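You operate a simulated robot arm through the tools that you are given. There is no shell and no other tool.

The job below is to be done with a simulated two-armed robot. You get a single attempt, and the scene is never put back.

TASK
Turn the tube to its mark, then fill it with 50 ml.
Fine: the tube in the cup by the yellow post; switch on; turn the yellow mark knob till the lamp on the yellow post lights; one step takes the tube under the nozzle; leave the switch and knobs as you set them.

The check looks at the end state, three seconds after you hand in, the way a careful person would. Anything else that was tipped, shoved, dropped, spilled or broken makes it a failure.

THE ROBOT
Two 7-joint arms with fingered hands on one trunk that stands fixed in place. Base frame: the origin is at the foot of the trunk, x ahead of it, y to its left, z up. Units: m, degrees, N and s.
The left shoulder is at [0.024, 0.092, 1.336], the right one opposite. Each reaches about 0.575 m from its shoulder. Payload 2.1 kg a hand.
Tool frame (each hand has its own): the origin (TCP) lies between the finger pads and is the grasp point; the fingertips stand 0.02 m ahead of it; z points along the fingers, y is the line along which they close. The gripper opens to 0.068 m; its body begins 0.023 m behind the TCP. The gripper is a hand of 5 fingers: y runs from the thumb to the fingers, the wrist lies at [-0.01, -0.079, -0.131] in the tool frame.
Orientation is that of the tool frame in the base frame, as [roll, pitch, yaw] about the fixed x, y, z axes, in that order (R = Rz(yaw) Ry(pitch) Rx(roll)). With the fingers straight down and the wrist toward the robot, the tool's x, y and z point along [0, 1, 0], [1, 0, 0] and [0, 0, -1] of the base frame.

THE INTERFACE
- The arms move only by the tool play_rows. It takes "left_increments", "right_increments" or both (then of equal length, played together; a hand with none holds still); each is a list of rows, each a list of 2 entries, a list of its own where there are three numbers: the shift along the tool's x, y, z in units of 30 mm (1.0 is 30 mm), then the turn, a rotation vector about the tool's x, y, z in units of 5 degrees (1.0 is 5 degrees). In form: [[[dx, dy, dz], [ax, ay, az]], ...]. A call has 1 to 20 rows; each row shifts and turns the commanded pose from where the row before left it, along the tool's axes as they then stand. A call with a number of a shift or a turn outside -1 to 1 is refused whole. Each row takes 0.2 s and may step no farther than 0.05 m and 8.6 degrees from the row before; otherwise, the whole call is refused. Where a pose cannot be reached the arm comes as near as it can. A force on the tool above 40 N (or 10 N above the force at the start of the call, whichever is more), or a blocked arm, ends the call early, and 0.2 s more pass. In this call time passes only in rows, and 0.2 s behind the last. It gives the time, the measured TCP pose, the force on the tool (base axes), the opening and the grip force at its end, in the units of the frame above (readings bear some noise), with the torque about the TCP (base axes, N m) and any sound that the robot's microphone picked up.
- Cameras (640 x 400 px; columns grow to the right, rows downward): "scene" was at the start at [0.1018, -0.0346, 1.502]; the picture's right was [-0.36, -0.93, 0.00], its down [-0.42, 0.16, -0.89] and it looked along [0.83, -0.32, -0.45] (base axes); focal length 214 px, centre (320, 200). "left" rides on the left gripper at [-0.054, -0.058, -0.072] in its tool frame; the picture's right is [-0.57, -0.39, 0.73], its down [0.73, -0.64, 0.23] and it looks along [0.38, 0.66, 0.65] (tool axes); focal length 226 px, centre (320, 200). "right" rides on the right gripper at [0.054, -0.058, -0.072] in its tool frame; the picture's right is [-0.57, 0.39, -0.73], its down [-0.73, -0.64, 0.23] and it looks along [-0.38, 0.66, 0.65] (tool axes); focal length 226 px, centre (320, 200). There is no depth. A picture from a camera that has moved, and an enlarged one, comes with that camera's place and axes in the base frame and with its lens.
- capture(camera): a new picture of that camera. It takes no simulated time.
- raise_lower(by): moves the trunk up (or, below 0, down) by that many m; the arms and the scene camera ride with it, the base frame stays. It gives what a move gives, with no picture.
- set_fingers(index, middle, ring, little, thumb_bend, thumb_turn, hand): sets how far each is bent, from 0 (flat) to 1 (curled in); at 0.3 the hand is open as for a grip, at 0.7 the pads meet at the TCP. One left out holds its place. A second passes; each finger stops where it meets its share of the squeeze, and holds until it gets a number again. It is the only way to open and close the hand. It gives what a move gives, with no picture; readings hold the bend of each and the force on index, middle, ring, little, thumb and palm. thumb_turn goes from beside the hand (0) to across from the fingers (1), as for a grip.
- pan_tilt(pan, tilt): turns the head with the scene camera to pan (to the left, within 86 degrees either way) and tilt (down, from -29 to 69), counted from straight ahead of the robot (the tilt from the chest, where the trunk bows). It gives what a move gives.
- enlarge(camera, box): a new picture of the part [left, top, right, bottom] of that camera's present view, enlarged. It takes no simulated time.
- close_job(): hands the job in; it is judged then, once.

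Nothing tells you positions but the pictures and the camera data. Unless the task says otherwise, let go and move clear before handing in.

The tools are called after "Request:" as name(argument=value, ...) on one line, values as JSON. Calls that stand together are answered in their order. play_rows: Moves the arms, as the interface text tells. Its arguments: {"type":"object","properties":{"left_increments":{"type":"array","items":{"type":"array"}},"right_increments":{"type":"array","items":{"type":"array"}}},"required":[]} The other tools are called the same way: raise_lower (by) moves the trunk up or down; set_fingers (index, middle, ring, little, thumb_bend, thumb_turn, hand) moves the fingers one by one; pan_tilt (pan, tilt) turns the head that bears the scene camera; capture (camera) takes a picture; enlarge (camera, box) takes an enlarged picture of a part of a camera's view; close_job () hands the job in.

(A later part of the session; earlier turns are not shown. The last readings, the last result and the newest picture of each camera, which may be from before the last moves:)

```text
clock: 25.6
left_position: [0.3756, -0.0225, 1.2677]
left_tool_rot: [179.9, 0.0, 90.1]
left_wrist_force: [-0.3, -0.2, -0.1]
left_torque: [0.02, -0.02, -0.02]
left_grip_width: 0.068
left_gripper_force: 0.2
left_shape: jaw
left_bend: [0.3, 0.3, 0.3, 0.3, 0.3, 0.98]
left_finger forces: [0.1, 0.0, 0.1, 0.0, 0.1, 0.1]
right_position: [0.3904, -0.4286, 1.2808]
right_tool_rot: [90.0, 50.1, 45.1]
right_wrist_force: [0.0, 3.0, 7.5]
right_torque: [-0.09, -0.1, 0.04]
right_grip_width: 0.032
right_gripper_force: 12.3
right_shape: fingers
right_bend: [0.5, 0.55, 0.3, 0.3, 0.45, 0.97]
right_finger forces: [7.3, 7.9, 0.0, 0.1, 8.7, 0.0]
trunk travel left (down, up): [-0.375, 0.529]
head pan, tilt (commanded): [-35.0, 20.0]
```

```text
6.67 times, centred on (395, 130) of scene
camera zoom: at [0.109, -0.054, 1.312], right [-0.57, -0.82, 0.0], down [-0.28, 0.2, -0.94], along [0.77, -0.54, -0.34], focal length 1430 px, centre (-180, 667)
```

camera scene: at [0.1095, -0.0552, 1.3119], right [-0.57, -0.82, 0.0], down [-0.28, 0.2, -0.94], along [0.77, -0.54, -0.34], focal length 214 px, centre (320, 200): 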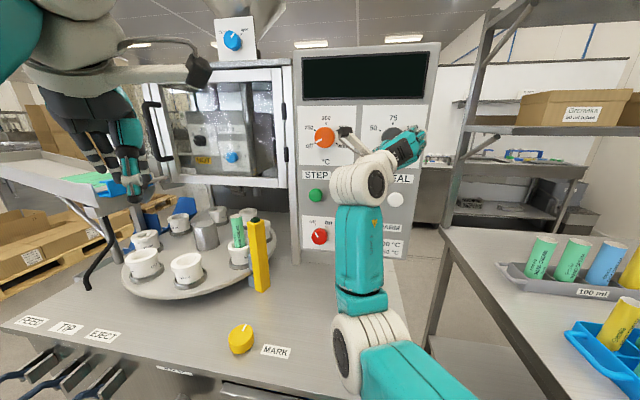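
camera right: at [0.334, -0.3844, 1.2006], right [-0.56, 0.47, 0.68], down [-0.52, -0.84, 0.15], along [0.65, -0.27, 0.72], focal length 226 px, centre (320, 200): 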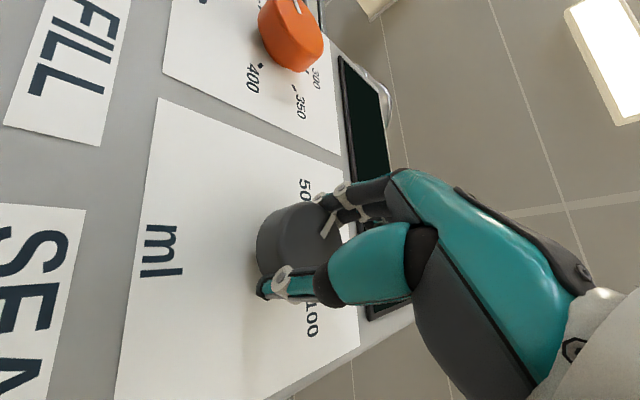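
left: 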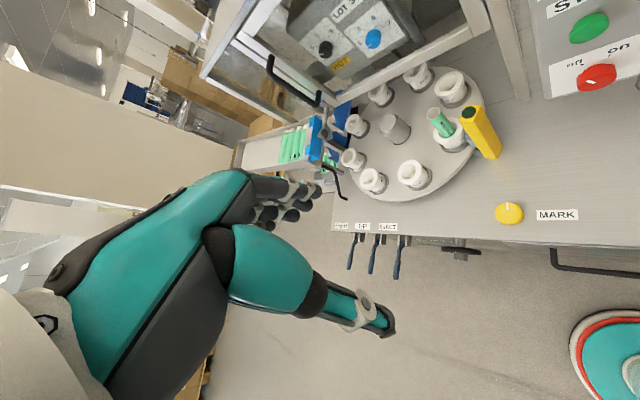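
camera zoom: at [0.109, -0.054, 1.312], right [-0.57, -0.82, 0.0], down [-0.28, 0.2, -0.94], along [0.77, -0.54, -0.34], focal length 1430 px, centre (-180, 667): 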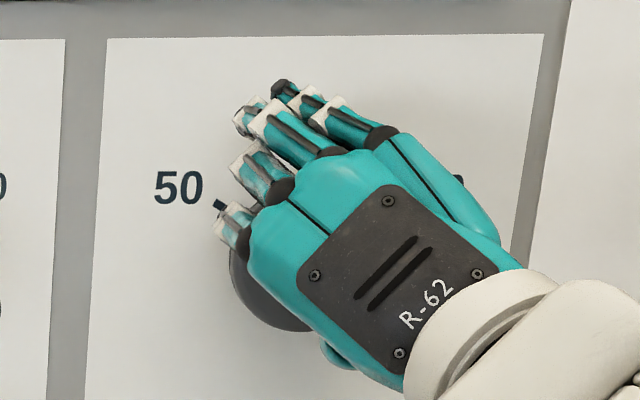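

I'll turn another 10° counterclockwise, then open the hand and back off to read the dial.

Request:
play_rows(right_increments=[[[0, 0, 0], [0, 0, -0.7]], [[0, 0, 0], [0, 0, -0.7]], [[0, 0, 0], [0, 0, -0.6]]])

Request:
set_fingers(hand="right", index=0.3, middle=0.3, thumb_bend=0.3)

Request:
play_rows(right_increments=[[[0, 0, -0.3], [0, 0, 0]], [[0, 0, -0.6], [0, 0, 0]], [[0, 0, -0.8], [0, 0, 0]], [[0, 0, -0.8], [0, 0, 0]]])

Request:
capture(camera="right")

Request:
enlarge(camera="scene", box=[330, 90, 450, 220])

```text
clock: 26.4
left_position: [0.3735, -0.0224, 1.2664]
left_tool_rot: [-180.0, 0.0, 90.0]
left_wrist_force: [-0.4, -0.3, 0.2]
left_torque: [-0.01, 0.03, 0.02]
left_grip_width: 0.0676
left_gripper_force: 0.1
left_shape: jaw
left_bend: [0.3, 0.3, 0.3, 0.3, 0.3, 0.98]
left_finger forces: [0.0, 0.0, 0.1, 0.1, 0.0, 0.1]
right_position: [0.3919, -0.4287, 1.2803]
right_tool_rot: [89.9, 60.2, 45.0]
right_wrist_force: [0.7, 4.0, 5.0]
right_torque: [-0.09, -0.04, 0.06]
right_grip_width: 0.0321
right_gripper_force: 11.6
right_shape: fingers
right_bend: [0.5, 0.55, 0.3, 0.3, 0.45, 0.97]
right_finger forces: [6.9, 7.2, 0.0, 0.1, 9.4, 0.0]
trunk travel left (down, up): [-0.375, 0.529]
head pan, tilt (commanded): [-35.0, 20.0]
```

```text
clock: 27.4
left_position: [0.3747, -0.0242, 1.2672]
left_tool_rot: [-180.0, 0.0, 90.0]
left_wrist_force: [0.6, -0.4, 0.1]
left_torque: [0.0, 0.02, -0.01]
left_grip_width: 0.0675
left_gripper_force: 0.1
left_shape: jaw
left_bend: [0.3, 0.3, 0.3, 0.3, 0.3, 0.98]
left_finger forces: [0.1, 0.1, 0.0, 0.0, 0.1, 0.0]
right_position: [0.3923, -0.4315, 1.2781]
right_tool_rot: [90.0, 60.0, 45.0]
right_wrist_force: [-0.1, 0.8, 0.9]
right_torque: [0.02, -0.02, 0.02]
right_grip_width: 0.062
right_gripper_force: 0.1
right_shape: fingers
right_bend: [0.3, 0.3, 0.3, 0.3, 0.3, 0.98]
right_finger forces: [0.0, 0.0, 0.0, 0.0, 0.0, 0.1]
trunk travel left (down, up): [-0.375, 0.529]
head pan, tilt (commanded): [-35.0, 20.0]
```

```text
clock: 28.4
left_position: [0.3742, -0.0242, 1.266]
left_tool_rot: [-180.0, 0.0, 90.0]
left_wrist_force: [-1.0, -0.2, -0.3]
left_torque: [-0.01, 0.01, 0.02]
left_grip_width: 0.0678
left_gripper_force: 0.1
left_shape: jaw
left_bend: [0.3, 0.3, 0.3, 0.3, 0.3, 0.98]
left_finger forces: [0.0, 0.1, 0.0, 0.1, 0.0, 0.0]
right_position: [0.3386, -0.3762, 1.2786]
right_tool_rot: [90.0, 60.0, 45.1]
right_wrist_force: [-0.4, 0.1, 0.0]
right_torque: [-0.01, 0.03, 0.0]
right_grip_width: 0.0621
right_gripper_force: 0.0
right_shape: fingers
right_bend: [0.3, 0.3, 0.3, 0.3, 0.3, 0.98]
right_finger forces: [0.0, 0.0, 0.0, 0.0, 0.0, 0.0]
trunk travel left (down, up): [-0.375, 0.529]
head pan, tilt (commanded): [-35.0, 20.0]
```

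```text
taken
camera right: at [0.2715, -0.3421, 1.2028], right [-0.48, 0.55, 0.68], down [-0.49, -0.81, 0.32], along [0.73, -0.18, 0.66], focal length 226 px, centre (320, 200)
```

right: 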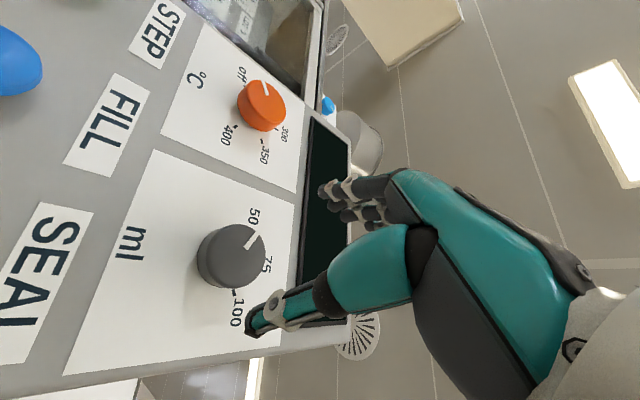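

```text
3.08 times, centred on (390, 155) of scene
camera zoom: at [0.1093, -0.0552, 1.3119], right [-0.57, -0.82, 0.0], down [-0.28, 0.2, -0.94], along [0.77, -0.54, -0.34], focal length 660 px, centre (105, 338)
```

zoom: 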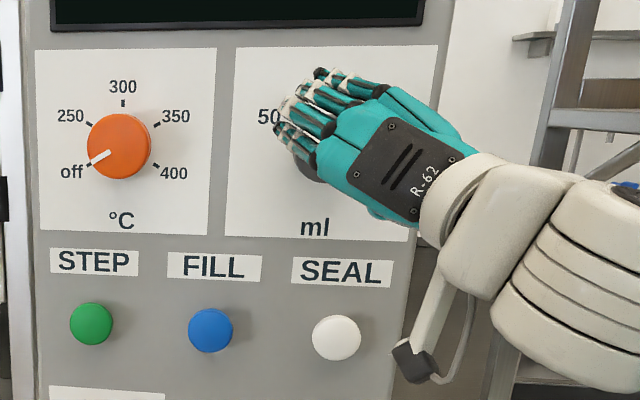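

Request:
enlarge(camera="right", box=[180, 190, 300, 310])

```text
3.33 times, centred on (240, 250) of right
camera zoom: at [0.2715, -0.3421, 1.2028], right [-0.48, 0.55, 0.68], down [-0.49, -0.81, 0.32], along [0.73, -0.18, 0.66], focal length 754 px, centre (587, 33)
```

zoom: 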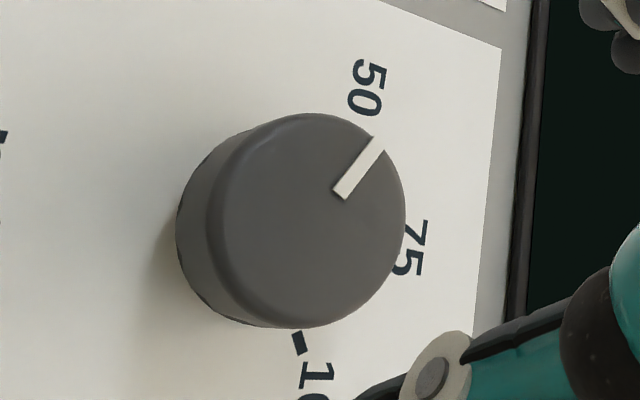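

The dial now reads about 50, but the tick is hidden at this angle. I'll retract the right hand further for a clear scene view.

Request:
play_rows(right_increments=[[[0, 0, -0.8], [0, 0, 0]], [[0, 0, -0.8], [0, 0, 0]], [[0.5, -0.7, -0.5], [0, 0, 0]], [[0.5, -0.7, 0], [0, 0, 0]], [[0.5, -0.7, 0], [0, 0, 0]]])

Request:
capture(camera="scene")

Request:
enlarge(camera="scene", box=[360, 105, 430, 175])

Request:
capture(camera="right")

```text
clock: 29.6
left_position: [0.3753, -0.0246, 1.2663]
left_tool_rot: [179.9, 0.1, 90.0]
left_wrist_force: [-0.2, 0.0, 0.0]
left_torque: [-0.03, -0.02, -0.03]
left_grip_width: 0.0674
left_gripper_force: 0.0
left_shape: jaw
left_bend: [0.3, 0.3, 0.3, 0.3, 0.3, 0.98]
left_finger forces: [0.0, 0.0, 0.0, 0.0, 0.0, 0.0]
right_position: [0.27, -0.3543, 1.2081]
right_tool_rot: [90.1, 60.0, 45.1]
right_wrist_force: [-0.2, 0.5, 0.8]
right_torque: [0.0, 0.01, -0.01]
right_grip_width: 0.0624
right_gripper_force: 0.1
right_shape: fingers
right_bend: [0.3, 0.3, 0.3, 0.3, 0.3, 0.98]
right_finger forces: [0.0, 0.1, 0.0, 0.0, 0.0, 0.0]
trunk travel left (down, up): [-0.375, 0.529]
head pan, tilt (commanded): [-35.0, 20.0]
```

```text
taken
camera scene: at [0.1094, -0.0553, 1.3119], right [-0.57, -0.82, 0.0], down [-0.28, 0.2, -0.94], along [0.77, -0.54, -0.34], focal length 214 px, centre (320, 200)
```

scene: 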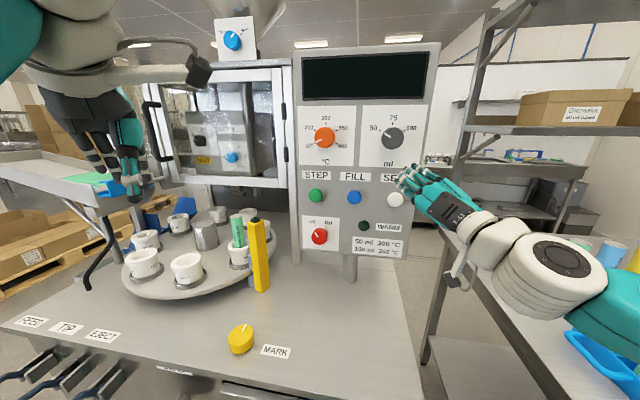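

```text
5.71 times, centred on (395, 140) of scene
camera zoom: at [0.1094, -0.0553, 1.3119], right [-0.57, -0.82, 0.0], down [-0.28, 0.2, -0.94], along [0.77, -0.54, -0.34], focal length 1226 px, centre (-109, 543)
```

zoom: 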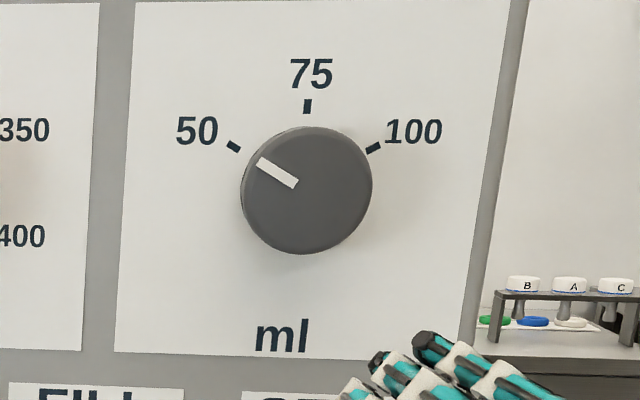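

```text
taken
camera right: at [0.2035, -0.32, 1.1321], right [-0.48, 0.55, 0.68], down [-0.49, -0.81, 0.31], along [0.73, -0.18, 0.66], focal length 226 px, centre (320, 200)
```

right: 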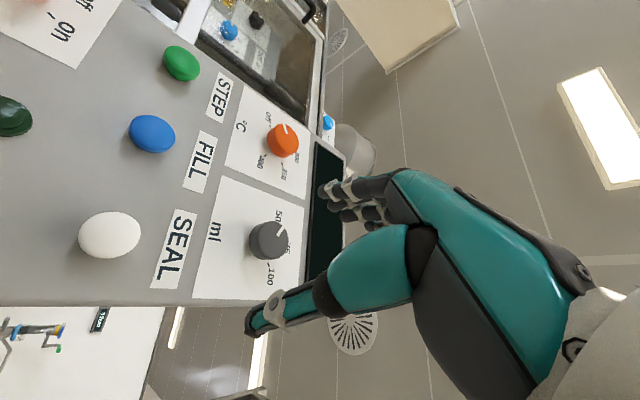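

The ml pointer lines up with the 50 tick, within a few degrees. I'll check it again once the display is on. Next is the red switch near [0.508, -0.331, 1.037], so I'll bring the hand in front of it with the wrist out to the right.

Request:
play_rows(right_increments=[[[0.8, 0.25, 0.2], [0, 0, 0]], [[0.8, 0.25, 0.2], [0, 0, 0]], [[0.8, 0.25, 0.2], [0, 0, 0]], [[0.8, 0.25, 0.3], [0, 0, 0]], [[0.8, 0.25, 0.3], [0, 0, 0]], [[0.8, 0.25, 0.3], [0, 0, 0]], [[0.8, 0.25, 0.3], [0, 0, 0]], [[0.8, 0.25, 0.3], [0, 0, 0]], [[0.8, 0.25, 0.3], [0, 0, 0]], [[0.8, 0.23, 0.3], [0, 0, 0]], [[0, 0, 0], [0, 0, -1]], [[0, 0, 0], [0, 0, -1]], [[0, 0, 0], [0, 0, -1]]])

Request:
capture(camera="scene")

Request:
capture(camera="right")

```text
clock: 32.4
left_position: [0.3751, -0.024, 1.2665]
left_tool_rot: [-180.0, 0.0, 90.0]
left_wrist_force: [-1.1, -0.3, -0.5]
left_torque: [-0.03, -0.02, 0.0]
left_grip_width: 0.0676
left_gripper_force: 0.2
left_shape: jaw
left_bend: [0.3, 0.3, 0.3, 0.3, 0.3, 0.98]
left_finger forces: [0.0, 0.0, 0.0, 0.1, 0.1, 0.0]
right_position: [0.4588, -0.2812, 1.0375]
right_tool_rot: [89.9, 75.0, 45.1]
right_wrist_force: [0.2, 0.4, 0.2]
right_torque: [0.0, 0.0, -0.02]
right_grip_width: 0.0622
right_gripper_force: 0.1
right_shape: fingers
right_bend: [0.3, 0.3, 0.3, 0.3, 0.3, 0.98]
right_finger forces: [0.0, 0.0, 0.0, 0.0, 0.1, 0.0]
trunk travel left (down, up): [-0.375, 0.529]
head pan, tilt (commanded): [-35.0, 20.0]
```

```text
taken
camera scene: at [0.1095, -0.0552, 1.3119], right [-0.57, -0.82, 0.0], down [-0.28, 0.2, -0.94], along [0.77, -0.54, -0.34], focal length 214 px, centre (320, 200)
```

scene: 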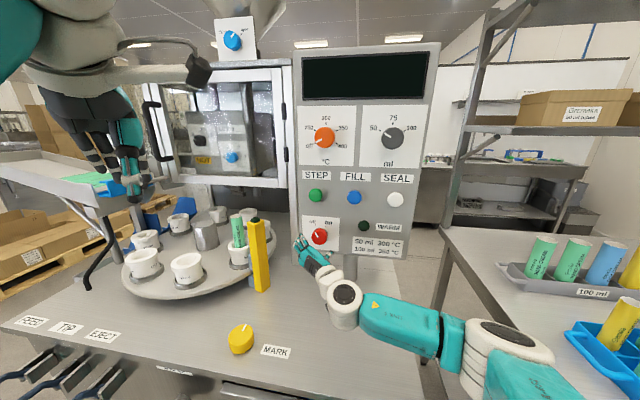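

```text
taken
camera right: at [0.3787, -0.2605, 0.9703], right [-0.35, 0.68, 0.65], down [-0.41, -0.73, 0.54], along [0.84, -0.07, 0.54], focal length 226 px, centre (320, 200)
```

right: 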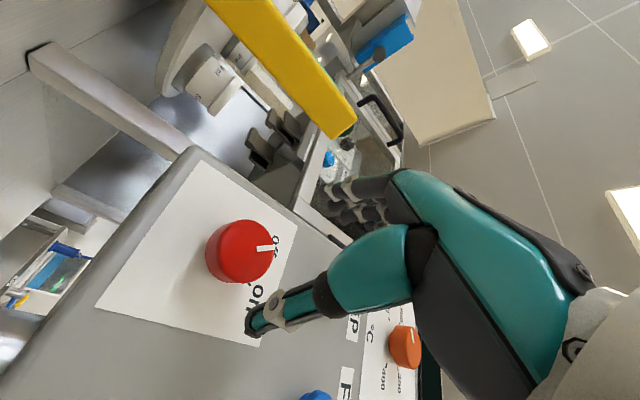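

The hand is in front of the red switch. I'll zoom in to check its alignment with the tool axis.

Request:
enlarge(camera="right", box=[180, 190, 300, 310])

```text
3.33 times, centred on (240, 250) of right
camera zoom: at [0.3787, -0.2605, 0.9703], right [-0.35, 0.68, 0.65], down [-0.41, -0.73, 0.54], along [0.84, -0.07, 0.54], focal length 754 px, centre (587, 33)
```

zoom: 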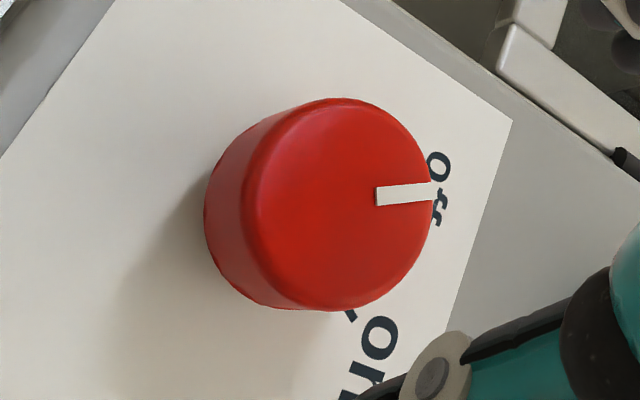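

The red knob is on axis, with its face about 68 mm ahead. I'll advance 61 mm, the same overlap as for the ml knob, and grip it.

Request:
play_rows(right_increments=[[[0, 0, 0.5], [0, 0, 0]], [[0, 0, 0.5], [0, 0, 0]], [[0, 0, 0.4], [0, 0, 0]], [[0, 0, 0.4], [0, 0, 0]], [[0, 0, 0.23], [0, 0, 0]]])

Request:
capture(camera="right")

```text
clock: 33.6
left_position: [0.3751, -0.024, 1.2662]
left_tool_rot: [-180.0, -0.1, 90.0]
left_wrist_force: [0.3, -0.1, 0.2]
left_torque: [-0.02, 0.03, 0.0]
left_grip_width: 0.0675
left_gripper_force: 0.0
left_shape: jaw
left_bend: [0.3, 0.3, 0.3, 0.3, 0.3, 0.98]
left_finger forces: [0.1, 0.0, 0.1, 0.0, 0.1, 0.1]
right_position: [0.5012, -0.3246, 1.038]
right_tool_rot: [90.2, 75.0, 45.1]
right_wrist_force: [1.3, 0.4, 0.0]
right_torque: [0.0, 0.01, 0.01]
right_grip_width: 0.0623
right_gripper_force: 0.1
right_shape: fingers
right_bend: [0.3, 0.3, 0.3, 0.3, 0.3, 0.98]
right_finger forces: [0.0, 0.0, 0.0, 0.0, 0.0, 0.1]
trunk travel left (down, up): [-0.375, 0.529]
head pan, tilt (commanded): [-35.0, 20.0]
```

```text
taken
camera right: at [0.4219, -0.3032, 0.9703], right [-0.35, 0.68, 0.65], down [-0.41, -0.73, 0.54], along [0.84, -0.07, 0.54], focal length 226 px, centre (320, 200)
```

right: 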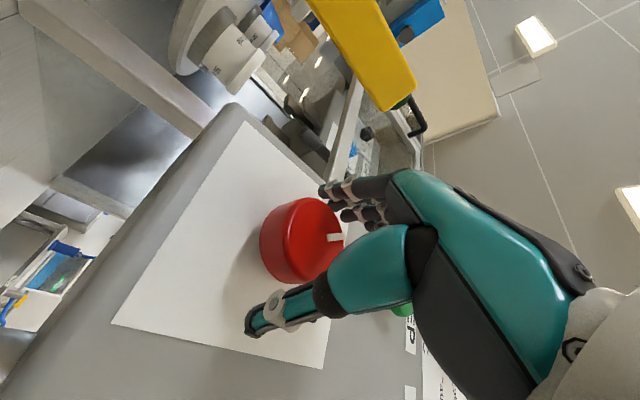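

The red knob is straddled with no contact force. I'll close on it and turn clockwise.

Request:
set_fingers(hand="right", index=0.7, middle=0.7, thumb_bend=0.7)

Request:
play_rows(right_increments=[[[0, 0, 0], [0, 0, 0.8]], [[0, 0, 0], [0, 0, 0.8]], [[0, 0, 0], [0, 0, 0.8]], [[0, 0, 0], [0, 0, 0.8]], [[0, 0, 0], [0, 0, 0.8]], [[0, 0, 0], [0, 0, 0.8]], [[0, 0, 0], [0, 0, 0.8]], [[0, 0, 0], [0, 0, 0.8]], [[0, 0, 0], [0, 0, 0.8]], [[0, 0, 0], [0, 0, 0.8]]])

Request:
capture(camera="scene")

Request:
capture(camera="right")

```text
clock: 34.6
left_position: [0.3742, -0.0232, 1.2663]
left_tool_rot: [-180.0, 0.0, 90.0]
left_wrist_force: [0.5, 0.4, -0.3]
left_torque: [-0.03, -0.01, 0.02]
left_grip_width: 0.0677
left_gripper_force: 0.1
left_shape: jaw
left_bend: [0.3, 0.3, 0.3, 0.3, 0.3, 0.98]
left_finger forces: [0.0, 0.0, 0.1, 0.1, 0.0, 0.0]
right_position: [0.5009, -0.3241, 1.038]
right_tool_rot: [90.1, 74.9, 45.0]
right_wrist_force: [3.5, -0.4, 3.3]
right_torque: [-0.06, -0.05, 0.05]
right_grip_width: 0.0294
right_gripper_force: 11.0
right_shape: fingers
right_bend: [0.51, 0.59, 0.3, 0.3, 0.51, 0.97]
right_finger forces: [7.2, 5.0, 0.0, 0.0, 10.0, 0.0]
trunk travel left (down, up): [-0.375, 0.529]
head pan, tilt (commanded): [-35.0, 20.0]
```

```text
clock: 36.8
left_position: [0.3747, -0.0236, 1.2664]
left_tool_rot: [180.0, 0.0, 90.0]
left_wrist_force: [0.1, 0.0, -0.1]
left_torque: [-0.02, 0.04, -0.02]
left_grip_width: 0.068
left_gripper_force: 0.0
left_shape: jaw
left_bend: [0.3, 0.3, 0.3, 0.3, 0.3, 0.98]
left_finger forces: [0.1, 0.1, 0.1, 0.0, 0.0, 0.1]
right_position: [0.5017, -0.325, 1.0379]
right_tool_rot: [90.0, 34.8, 45.0]
right_wrist_force: [0.2, -5.5, 3.4]
right_torque: [-0.06, 0.0, 0.0]
right_grip_width: 0.0296
right_gripper_force: 11.4
right_shape: fingers
right_bend: [0.53, 0.6, 0.3, 0.3, 0.52, 0.98]
right_finger forces: [7.0, 6.1, 0.1, 0.0, 10.8, 0.0]
trunk travel left (down, up): [-0.375, 0.529]
head pan, tilt (commanded): [-35.0, 20.0]
```

```text
taken
camera scene: at [0.1093, -0.0558, 1.3119], right [-0.57, -0.82, 0.0], down [-0.28, 0.2, -0.94], along [0.77, -0.54, -0.34], focal length 214 px, centre (320, 200)
```

scene: 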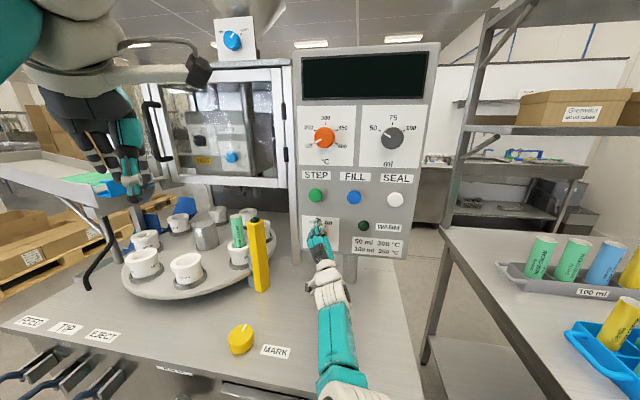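

```text
taken
camera right: at [0.4592, -0.2659, 0.9587], right [-0.69, 0.34, 0.64], down [-0.52, -0.85, -0.11], along [0.51, -0.41, 0.76], focal length 226 px, centre (320, 200)
```

right: 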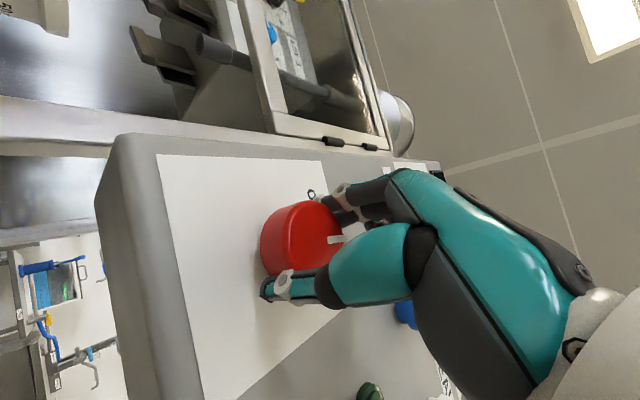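

The switch has turned about 40° with the grip. To keep my elbow away from the table edge, I'll release, swing the hand back 40° and re-grip for the rest.

Request:
set_fingers(hand="right", index=0.3, middle=0.3, thumb_bend=0.3)

Request:
play_rows(right_increments=[[[0, 0, 0], [0, 0, -1]], [[0, 0, 0], [0, 0, -1]], [[0, 0, 0], [0, 0, -1]], [[0, 0, 0], [0, 0, -1]], [[0, 0, 0], [0, 0, -1]], [[0, 0, 0], [0, 0, -1]], [[0, 0, 0], [0, 0, -1]], [[0, 0, 0], [0, 0, -1]]])

Request:
enlarge(camera="right", box=[220, 160, 380, 320])

Request:
capture(camera="scene")

```text
clock: 37.8
left_position: [0.3748, -0.0242, 1.2667]
left_tool_rot: [-180.0, 0.0, 89.9]
left_wrist_force: [-0.3, -0.5, 0.9]
left_torque: [0.01, -0.03, 0.01]
left_grip_width: 0.0679
left_gripper_force: 0.0
left_shape: jaw
left_bend: [0.3, 0.3, 0.3, 0.3, 0.3, 0.98]
left_finger forces: [0.1, 0.0, 0.0, 0.0, 0.1, 0.0]
right_position: [0.5015, -0.3244, 1.0371]
right_tool_rot: [90.1, 34.9, 45.1]
right_wrist_force: [1.1, 0.4, -0.2]
right_torque: [-0.03, -0.01, -0.03]
right_grip_width: 0.062
right_gripper_force: 0.1
right_shape: fingers
right_bend: [0.3, 0.3, 0.3, 0.3, 0.3, 0.98]
right_finger forces: [0.0, 0.0, 0.0, 0.1, 0.1, 0.1]
trunk travel left (down, up): [-0.375, 0.529]
head pan, tilt (commanded): [-35.0, 20.0]
```

```text
clock: 39.6
left_position: [0.3761, -0.0248, 1.2657]
left_tool_rot: [180.0, 0.0, 90.0]
left_wrist_force: [0.1, -0.2, 0.1]
left_torque: [0.02, -0.01, -0.01]
left_grip_width: 0.0674
left_gripper_force: 0.1
left_shape: jaw
left_bend: [0.3, 0.3, 0.3, 0.3, 0.3, 0.98]
left_finger forces: [0.0, 0.0, 0.1, 0.0, 0.0, 0.1]
right_position: [0.5017, -0.3245, 1.0385]
right_tool_rot: [90.5, 75.1, 45.5]
right_wrist_force: [0.5, 0.1, -0.9]
right_torque: [-0.02, 0.02, 0.0]
right_grip_width: 0.0623
right_gripper_force: 0.0
right_shape: fingers
right_bend: [0.3, 0.3, 0.3, 0.3, 0.3, 0.98]
right_finger forces: [0.0, 0.0, 0.0, 0.0, 0.0, 0.0]
trunk travel left (down, up): [-0.375, 0.529]
head pan, tilt (commanded): [-35.0, 20.0]
```

```text
2.50 times, centred on (300, 240) of right
camera zoom: at [0.4216, -0.3034, 0.9703], right [-0.35, 0.68, 0.65], down [-0.41, -0.73, 0.54], along [0.84, -0.07, 0.53], focal length 565 px, centre (370, 100)
```

zoom: 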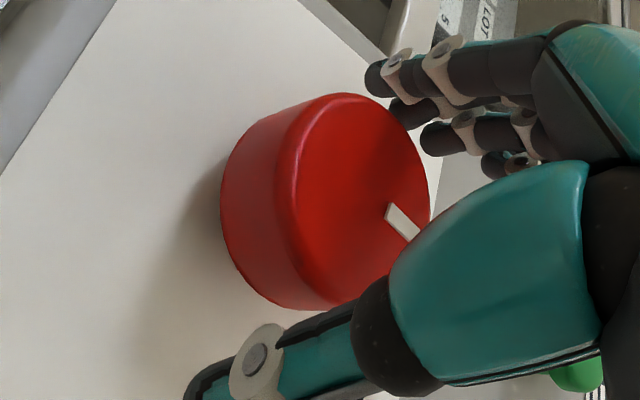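

```text
taken
camera scene: at [0.1095, -0.0552, 1.3119], right [-0.57, -0.82, 0.0], down [-0.28, 0.2, -0.94], along [0.77, -0.54, -0.34], focal length 214 px, centre (320, 200)
```

scene: 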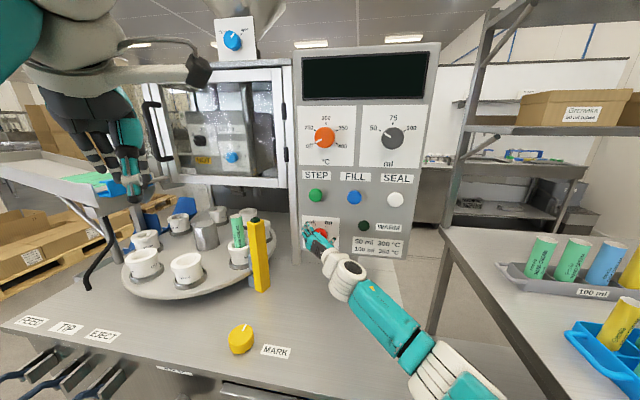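

The knob has gone about 40° of the roughly 60° throw. I'll re-grip and turn the remaining 20°.

Request:
set_fingers(hand="right", index=0.7, middle=0.7, thumb_bend=0.7)

Request:
play_rows(right_increments=[[[0, 0, 0], [0, 0, 0.8]], [[0, 0, 0], [0, 0, 0.8]], [[0, 0, 0], [0, 0, 0.8]], [[0, 0, 0], [0, 0, 0.8]], [[0, 0, 0], [0, 0, 0.8]]])

Request:
capture(camera="scene")

Request:
enlarge(camera="scene", box=[290, 40, 440, 270])

```text
clock: 40.6
left_position: [0.3751, -0.0238, 1.2644]
left_tool_rot: [-180.0, 0.1, 90.0]
left_wrist_force: [0.1, -0.6, -0.6]
left_torque: [0.01, -0.02, 0.03]
left_grip_width: 0.0676
left_gripper_force: 0.1
left_shape: jaw
left_bend: [0.3, 0.3, 0.3, 0.3, 0.3, 0.98]
left_finger forces: [0.0, 0.0, 0.0, 0.0, 0.0, 0.0]
right_position: [0.5019, -0.3236, 1.0397]
right_tool_rot: [90.1, 75.0, 45.1]
right_wrist_force: [3.4, 0.6, 3.1]
right_torque: [-0.03, -0.07, 0.08]
right_grip_width: 0.0297
right_gripper_force: 11.8
right_shape: fingers
right_bend: [0.51, 0.59, 0.3, 0.3, 0.49, 0.97]
right_finger forces: [7.2, 4.9, 0.1, 0.0, 10.0, 0.0]
trunk travel left (down, up): [-0.375, 0.529]
head pan, tilt (commanded): [-35.0, 20.0]
```

```text
clock: 41.8
left_position: [0.3754, -0.0252, 1.2665]
left_tool_rot: [-180.0, -0.1, 90.0]
left_wrist_force: [0.4, 0.0, -0.5]
left_torque: [0.0, -0.03, 0.01]
left_grip_width: 0.0678
left_gripper_force: 0.1
left_shape: jaw
left_bend: [0.3, 0.3, 0.3, 0.3, 0.3, 0.98]
left_finger forces: [0.0, 0.1, 0.0, 0.0, 0.0, 0.1]
right_position: [0.5016, -0.3257, 1.0388]
right_tool_rot: [89.9, 54.9, 44.9]
right_wrist_force: [0.7, -2.2, 4.1]
right_torque: [-0.05, -0.04, 0.0]
right_grip_width: 0.0293
right_gripper_force: 11.3
right_shape: fingers
right_bend: [0.52, 0.6, 0.3, 0.3, 0.51, 0.97]
right_finger forces: [6.9, 5.4, 0.1, 0.0, 10.9, 0.0]
trunk travel left (down, up): [-0.375, 0.529]
head pan, tilt (commanded): [-35.0, 20.0]
```

```text
taken
camera scene: at [0.1093, -0.0555, 1.3119], right [-0.57, -0.82, 0.0], down [-0.28, 0.2, -0.94], along [0.77, -0.54, -0.34], focal length 214 px, centre (320, 200)
```

scene: 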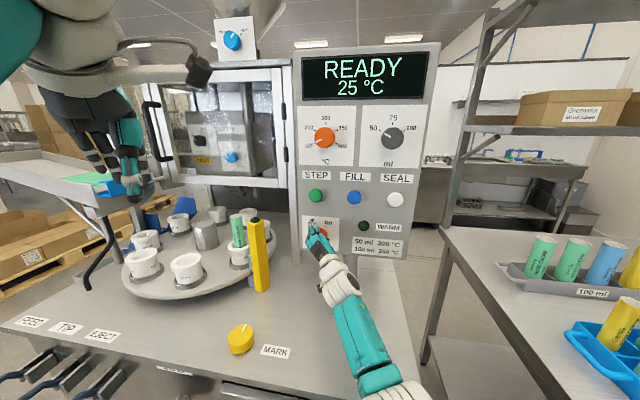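

```text
1.74 times, centred on (365, 155) of scene
camera zoom: at [0.1093, -0.0555, 1.3119], right [-0.57, -0.82, 0.0], down [-0.28, 0.2, -0.94], along [0.77, -0.54, -0.34], focal length 373 px, centre (242, 278)
```

zoom: 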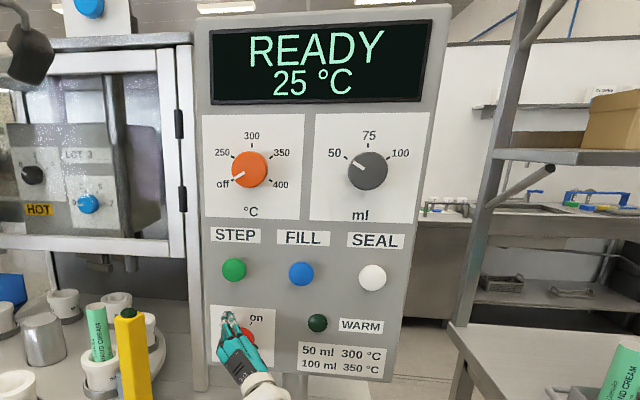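

The display reads READY 25 °C, so the machine is on. I'll release the switch, retract and check its pointer.

Request:
set_fingers(hand="right", index=0.3, middle=0.3, thumb_bend=0.3)

Request:
play_rows(right_increments=[[[0, 0, -0.4], [0, 0, 0]], [[0, 0, -0.6], [0, 0, 0]], [[0, 0, -0.9], [0, 0, 0]], [[0, 0, -0.9], [0, 0, 0]], [[0, -0.9, -0.3], [0, 0, 0]], [[0, -0.9, -0.3], [0, 0, 0]], [[0, -0.9, -0.3], [0, 0, 0]]])

Request:
capture(camera="scene")

Request:
enlarge(camera="scene", box=[290, 200, 390, 270])

```text
clock: 42.8
left_position: [0.3753, -0.024, 1.2665]
left_tool_rot: [180.0, 0.0, 90.1]
left_wrist_force: [-0.4, 0.5, -0.9]
left_torque: [-0.03, 0.03, 0.02]
left_grip_width: 0.0678
left_gripper_force: 0.0
left_shape: jaw
left_bend: [0.3, 0.3, 0.3, 0.3, 0.3, 0.98]
left_finger forces: [0.0, 0.1, 0.0, 0.0, 0.0, 0.0]
right_position: [0.5011, -0.3251, 1.038]
right_tool_rot: [90.1, 55.0, 45.0]
right_wrist_force: [-0.4, 0.7, -1.1]
right_torque: [0.02, 0.01, -0.02]
right_grip_width: 0.0621
right_gripper_force: 0.1
right_shape: fingers
right_bend: [0.3, 0.3, 0.3, 0.3, 0.3, 0.98]
right_finger forces: [0.0, 0.0, 0.1, 0.1, 0.0, 0.1]
trunk travel left (down, up): [-0.375, 0.529]
head pan, tilt (commanded): [-35.0, 20.0]
```

```text
clock: 44.4
left_position: [0.3755, -0.0235, 1.2659]
left_tool_rot: [-180.0, 0.0, 90.0]
left_wrist_force: [1.3, 0.5, 0.3]
left_torque: [0.01, 0.02, -0.01]
left_grip_width: 0.0679
left_gripper_force: 0.0
left_shape: jaw
left_bend: [0.3, 0.3, 0.3, 0.3, 0.3, 0.98]
left_finger forces: [0.1, 0.1, 0.1, 0.1, 0.0, 0.1]
right_position: [0.3758, -0.2923, 0.992]
right_tool_rot: [90.1, 55.0, 45.1]
right_wrist_force: [0.2, 0.2, 0.5]
right_torque: [-0.02, -0.05, 0.01]
right_grip_width: 0.062
right_gripper_force: 0.0
right_shape: fingers
right_bend: [0.3, 0.3, 0.3, 0.3, 0.3, 0.98]
right_finger forces: [0.0, 0.1, 0.1, 0.0, 0.0, 0.1]
trunk travel left (down, up): [-0.375, 0.529]
head pan, tilt (commanded): [-35.0, 20.0]
```

```text
taken
camera scene: at [0.1094, -0.0552, 1.3119], right [-0.57, -0.82, 0.0], down [-0.28, 0.2, -0.94], along [0.77, -0.54, -0.34], focal length 214 px, centre (320, 200)
```

scene: 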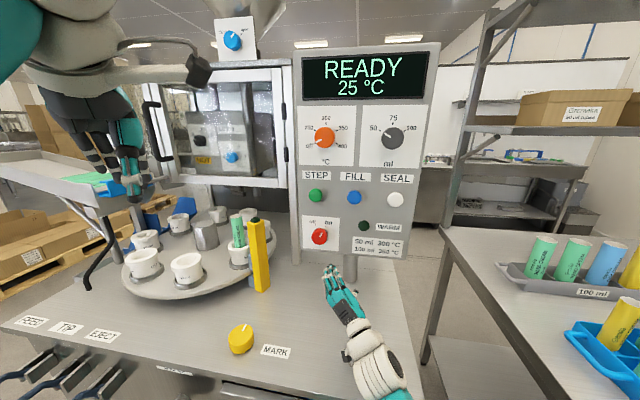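

```text
5.71 times, centred on (340, 235) of scene
camera zoom: at [0.1094, -0.0552, 1.3119], right [-0.57, -0.82, 0.0], down [-0.28, 0.2, -0.94], along [0.77, -0.54, -0.34], focal length 1226 px, centre (206, 0)
```

zoom: 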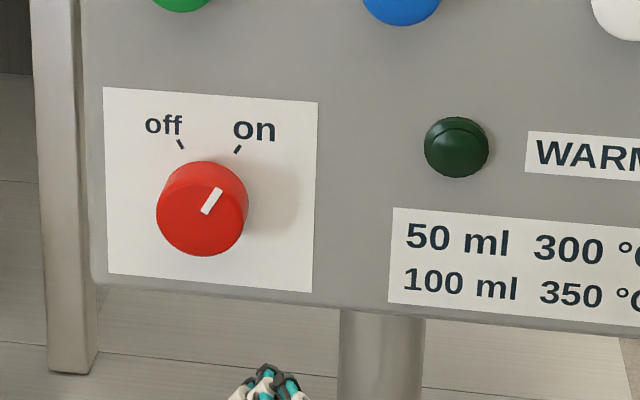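

The switch points to "on", and the ml pointer measures about 60°, right on the 50 tick. Next is the MARK knob with the left hand, so I'll look closely at the tube and lamp first.

Request:
enlarge(camera="scene", box=[215, 200, 285, 295])

Request:
capture(camera="left")

Request:
enlarge(camera="scene", box=[215, 310, 305, 370])

```text
4.21 times, centred on (250, 248) of scene
camera zoom: at [0.1094, -0.0552, 1.3119], right [-0.57, -0.82, 0.0], down [-0.28, 0.2, -0.94], along [0.77, -0.54, -0.34], focal length 903 px, centre (615, 0)
```

zoom: 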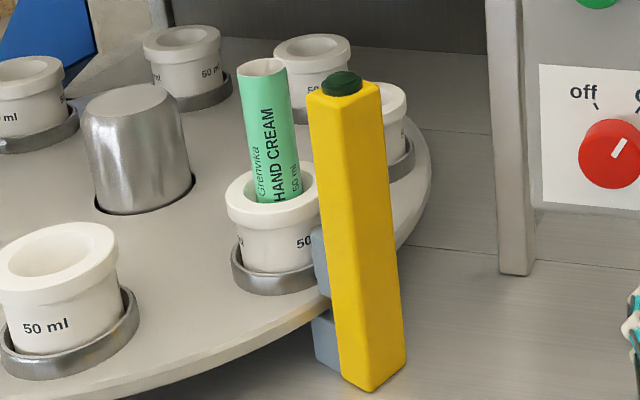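

```text
taken
camera left: at [0.3172, -0.0772, 1.3388], right [-0.39, -0.57, -0.73], down [-0.64, 0.73, -0.23], along [0.66, 0.38, -0.65], focal length 226 px, centre (320, 200)
```

left: 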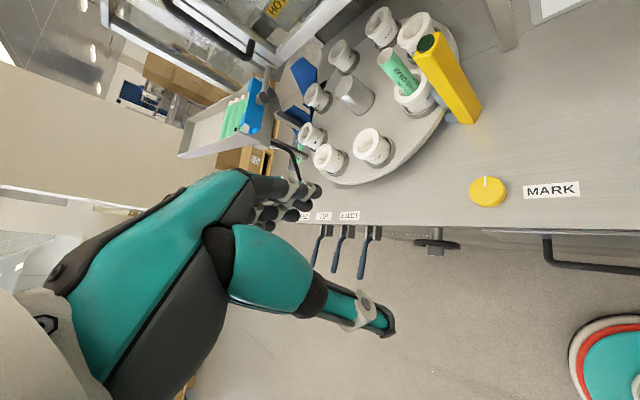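

```text
6.67 times, centred on (260, 340) of scene
camera zoom: at [0.1094, -0.0552, 1.3119], right [-0.57, -0.82, 0.0], down [-0.28, 0.2, -0.94], along [0.77, -0.54, -0.34], focal length 1430 px, centre (720, -733)
```

zoom: 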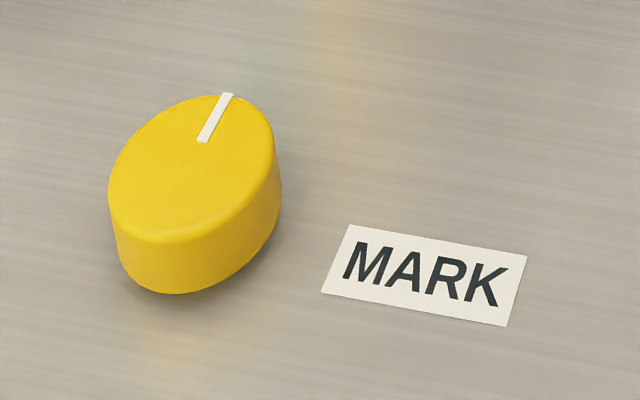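

The tube's mark faces away from me and the lamp is dark. The MARK knob face is near [0.463, -0.104, 0.90]. I'll bring the left hand above it with the fingers down, turned 30° counterclockwise to leave room for a clockwise turn.

Request:
play_rows(left_increments=[[[-0.67, 0.73, 0.2], [0, 0, 0]], [[-0.67, 0.73, 0.2], [0, 0, 0]], [[-0.67, 0.73, 0.2], [0, 0, 0]], [[-0.67, 0.73, 0.2], [0, 0, 0]], [[0, 0, 0.9], [0, 0, -0.6]], [[0, 0, 0.9], [0, 0, -0.6]], [[0, 0, 0.9], [0, 0, -0.6]], [[0, 0, 0.9], [0, 0, -0.6]], [[0, 0, 0.9], [0, 0, -0.6]], [[0, 0, 0.9], [0, 0, -0.6]], [[0, 0, 0.9], [0, 0, -0.6]], [[0, 0, 0.9], [0, 0, -0.6]], [[0, 0, 0.8], [0, 0, -0.6]], [[0, 0, 0.7], [0, 0, -0.6]]])

Request:
capture(camera="left")

Request:
capture(camera="scene")

```text
clock: 47.4
left_position: [0.4014, -0.0662, 0.9735]
left_tool_rot: [-180.0, -0.1, 120.1]
left_wrist_force: [-0.1, 0.5, 0.2]
left_torque: [-0.02, -0.05, 0.0]
left_grip_width: 0.0676
left_gripper_force: 0.1
left_shape: jaw
left_bend: [0.3, 0.3, 0.3, 0.3, 0.3, 0.98]
left_finger forces: [0.0, 0.0, 0.0, 0.0, 0.0, 0.0]
left hand out of reach, approached as far as the arm can: row 2, 3, 4
right_position: [0.3769, -0.2923, 0.9926]
right_tool_rot: [90.1, 54.9, 45.1]
right_wrist_force: [-0.1, 0.5, 0.2]
right_torque: [0.01, -0.01, 0.01]
right_grip_width: 0.0622
right_gripper_force: 0.0
right_shape: fingers
right_bend: [0.3, 0.3, 0.3, 0.3, 0.3, 0.98]
right_finger forces: [0.1, 0.1, 0.0, 0.0, 0.0, 0.0]
trunk travel left (down, up): [-0.375, 0.529]
head pan, tilt (commanded): [-35.0, 20.0]
```

```text
taken
camera left: at [0.3786, -0.1411, 1.047], right [-0.05, -0.68, -0.73], down [-0.92, 0.31, -0.23], along [0.38, 0.66, -0.65], focal length 226 px, centre (320, 200)
```

left: 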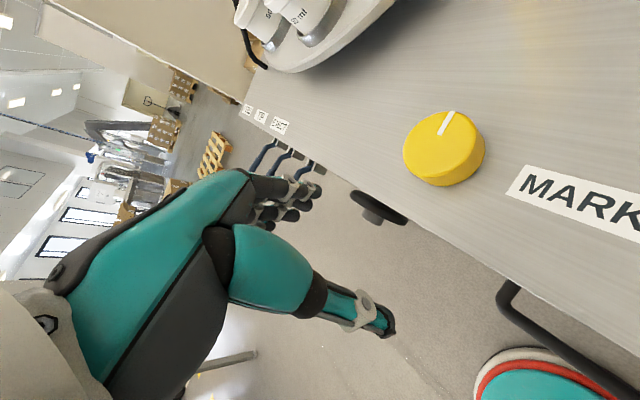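

```text
taken
camera scene: at [0.1095, -0.0552, 1.3119], right [-0.57, -0.82, 0.0], down [-0.28, 0.2, -0.94], along [0.77, -0.54, -0.34], focal length 214 px, centre (320, 200)
```

scene: 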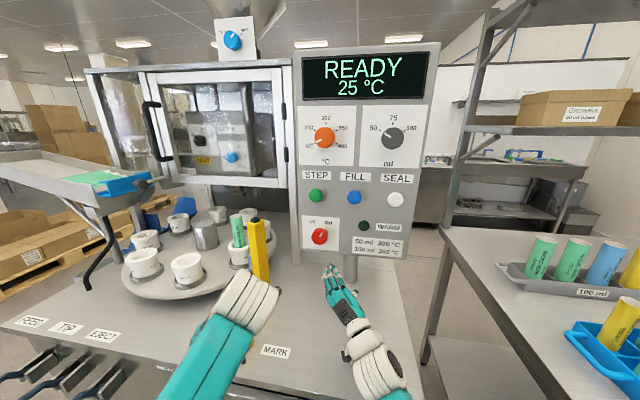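

Part of the sideways motion was cut short by reach while the hand was high, so I'll shift the left hand over the knob at this height.

Request:
play_rows(left_increments=[[[-0.706, 0.382, 0], [0, 0, 0]], [[-0.706, 0.382, 0], [0, 0, 0]], [[-0.706, 0.382, 0], [0, 0, 0]]])

Request:
capture(camera="left")

Request:
enlarge(camera="left", box=[330, 180, 480, 310])

Request:
capture(camera="scene")

```text
clock: 48.2
left_position: [0.4223, -0.0786, 0.9748]
left_tool_rot: [180.0, 0.0, 120.1]
left_wrist_force: [-1.1, -0.2, -0.4]
left_torque: [-0.02, -0.02, 0.04]
left_grip_width: 0.0675
left_gripper_force: 0.1
left_shape: jaw
left_bend: [0.3, 0.3, 0.3, 0.3, 0.3, 0.98]
left_finger forces: [0.0, 0.0, 0.1, 0.0, 0.0, 0.0]
left hand out of reach, approached as far as the arm can: row 2, 3
right_position: [0.3763, -0.2923, 0.9923]
right_tool_rot: [90.0, 55.0, 44.9]
right_wrist_force: [0.7, -0.3, 0.8]
right_torque: [-0.01, -0.01, 0.0]
right_grip_width: 0.0621
right_gripper_force: 0.1
right_shape: fingers
right_bend: [0.3, 0.3, 0.3, 0.3, 0.3, 0.98]
right_finger forces: [0.1, 0.0, 0.0, 0.1, 0.0, 0.0]
trunk travel left (down, up): [-0.375, 0.529]
head pan, tilt (commanded): [-35.0, 20.0]
```

```text
taken
camera left: at [0.3987, -0.1538, 1.0469], right [-0.05, -0.68, -0.73], down [-0.92, 0.31, -0.23], along [0.38, 0.66, -0.65], focal length 226 px, centre (320, 200)
```

left: 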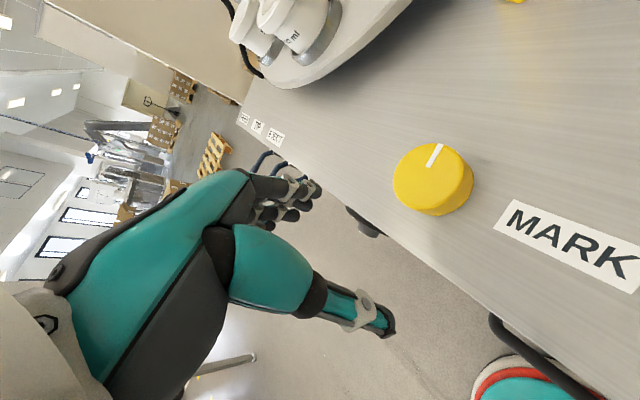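

```text
3.08 times, centred on (405, 245) of left
camera zoom: at [0.3987, -0.1538, 1.0469], right [-0.05, -0.68, -0.73], down [-0.92, 0.31, -0.23], along [0.38, 0.66, -0.65], focal length 696 px, centre (58, 62)
```

zoom: 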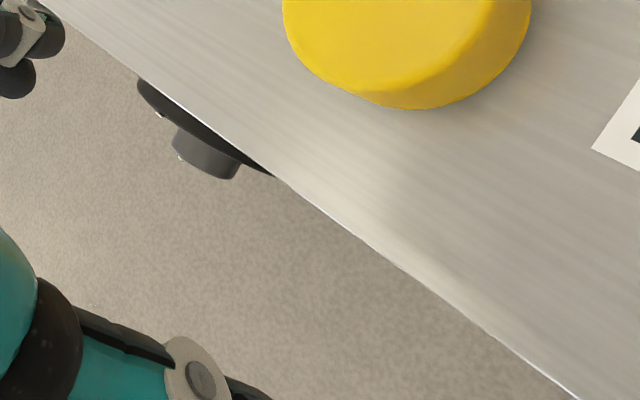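

```text
taken
camera scene: at [0.1094, -0.0552, 1.3119], right [-0.57, -0.82, 0.0], down [-0.28, 0.2, -0.94], along [0.77, -0.54, -0.34], focal length 214 px, centre (320, 200)
```

scene: 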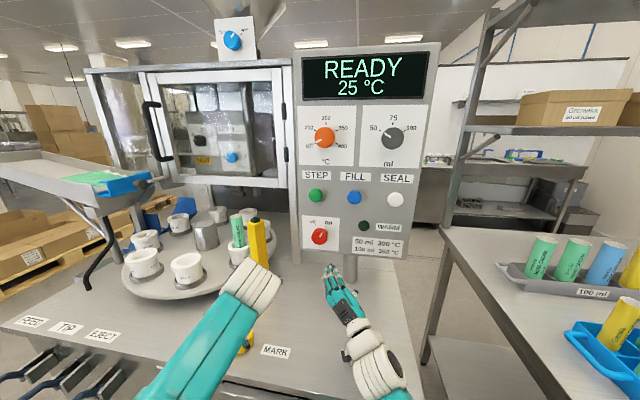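

The left arm can't reach across to the knob, but the right shoulder is much closer. I'll pull the left hand up and out of the way, then reorient the right hand with the fingers down.

Request:
play_rows(left_increments=[[[0, 0, -0.9], [0, 0, 0.6]], [[0, 0, -0.9], [0, 0, 0.6]], [[0, 0, -0.9], [0, 0, 0.6]], [[0, 0, -0.9], [0, 0, 0.6]], [[0, 0, -0.9], [0, 0, 0.6]], [[0, 0, -0.9], [0, 0, 0.6]], [[0, 0, -0.9], [0, 0, 0.6]], [[0, 0, -0.9], [0, 0, 0.6]], [[0, 0, -0.9], [0, 0, 0.6]], [[0, 0, -0.9], [0, 0, 0.6]], [[0.8, -0.6, 0], [0, 0, 0]], [[0.8, -0.6, 0], [0, 0, 0]], [[0.8, -0.6, 0], [0, 0, 0]], [[0.8, -0.6, 0], [0, 0, 0]]])

Request:
play_rows(right_increments=[[[-0.655, 0.459, -0.4], [0, 0, 0]], [[-0.655, 0.459, -0.4], [0, 0, 0]], [[-0.655, 0.459, -0.4], [0, 0, 0]], [[-0.655, 0.459, -0.4], [0, 0, 0]], [[-0.655, 0.459, -0.4], [0, 0, 0]], [[0, 0, 0], [0.689, 0.983, 0]], [[0, 0, 0], [0.689, 0.983, 0]], [[0, 0, 0], [0.689, 0.983, 0]], [[0, 0, 0], [0.689, 0.983, 0]], [[0, 0, 0], [0.689, 0.983, 0]], [[0, 0, 0], [0.689, 0.983, 0]], [[0, 0, 0], [0.689, 0.983, 0]], [[0, 0, 0], [0.689, 0.983, 0]]])

Request:
capture(camera="scene")

Request:
capture(camera="right")

```text
clock: 51.2
left_position: [0.3366, 0.0326, 1.2237]
left_tool_rot: [-180.0, 0.0, 90.1]
left_wrist_force: [-0.3, 0.4, 0.4]
left_torque: [0.02, 0.02, 0.0]
left_grip_width: 0.0679
left_gripper_force: 0.0
left_shape: jaw
left_bend: [0.3, 0.3, 0.3, 0.3, 0.3, 0.98]
left_finger forces: [0.1, 0.1, 0.1, 0.0, 0.0, 0.1]
left hand out of reach, approached as far as the arm can: row 8, 9, 10
right_position: [0.3768, -0.2942, 0.993]
right_tool_rot: [89.9, 55.0, 44.9]
right_wrist_force: [0.5, 0.9, 0.7]
right_torque: [-0.02, 0.01, -0.05]
right_grip_width: 0.0621
right_gripper_force: 0.0
right_shape: fingers
right_bend: [0.3, 0.3, 0.3, 0.3, 0.3, 0.98]
right_finger forces: [0.0, 0.0, 0.0, 0.0, 0.1, 0.0]
trunk travel left (down, up): [-0.375, 0.529]
head pan, tilt (commanded): [-35.0, 20.0]
```

```text
clock: 54.0
left_position: [0.3364, 0.0313, 1.2241]
left_tool_rot: [180.0, -0.1, 90.0]
left_wrist_force: [0.1, 0.3, 0.5]
left_torque: [-0.01, -0.01, 0.01]
left_grip_width: 0.0678
left_gripper_force: 0.0
left_shape: jaw
left_bend: [0.3, 0.3, 0.3, 0.3, 0.3, 0.98]
left_finger forces: [0.0, 0.0, 0.0, 0.1, 0.0, 0.0]
right_position: [0.3475, -0.2561, 1.1066]
right_tool_rot: [152.8, 33.2, 91.8]
right_wrist_force: [-0.2, -0.3, 0.1]
right_torque: [-0.01, 0.05, -0.01]
right_grip_width: 0.0623
right_gripper_force: 0.1
right_shape: fingers
right_bend: [0.3, 0.3, 0.3, 0.3, 0.3, 0.98]
right_finger forces: [0.0, 0.1, 0.0, 0.0, 0.0, 0.1]
right hand out of reach, approached as far as the arm can: row 5, 6, 7
trunk travel left (down, up): [-0.375, 0.529]
head pan, tilt (commanded): [-35.0, 20.0]
```

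```text
taken
camera scene: at [0.1095, -0.0552, 1.3119], right [-0.57, -0.82, 0.0], down [-0.28, 0.2, -0.94], along [0.77, -0.54, -0.34], focal length 214 px, centre (320, 200)
```

scene: 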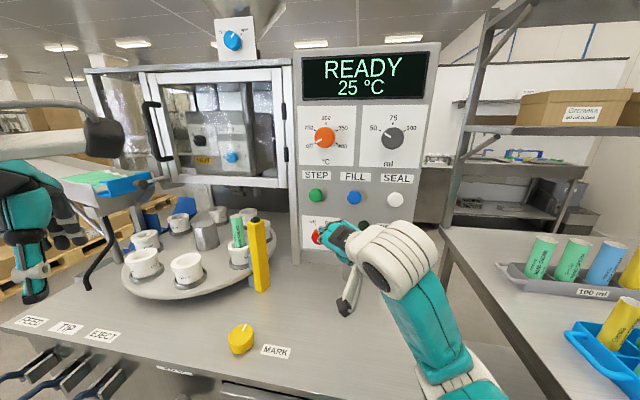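

```text
taken
camera right: at [0.2627, -0.1925, 1.1088], right [0.01, -0.02, 1.0], down [-0.44, -0.9, -0.02], along [0.9, -0.44, -0.02], focal length 226 px, centre (320, 200)
```

right: 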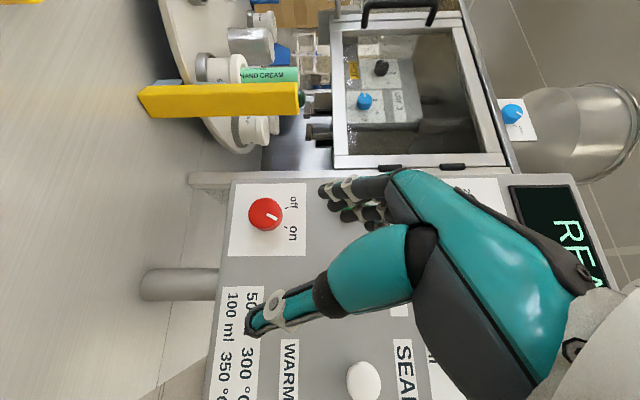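

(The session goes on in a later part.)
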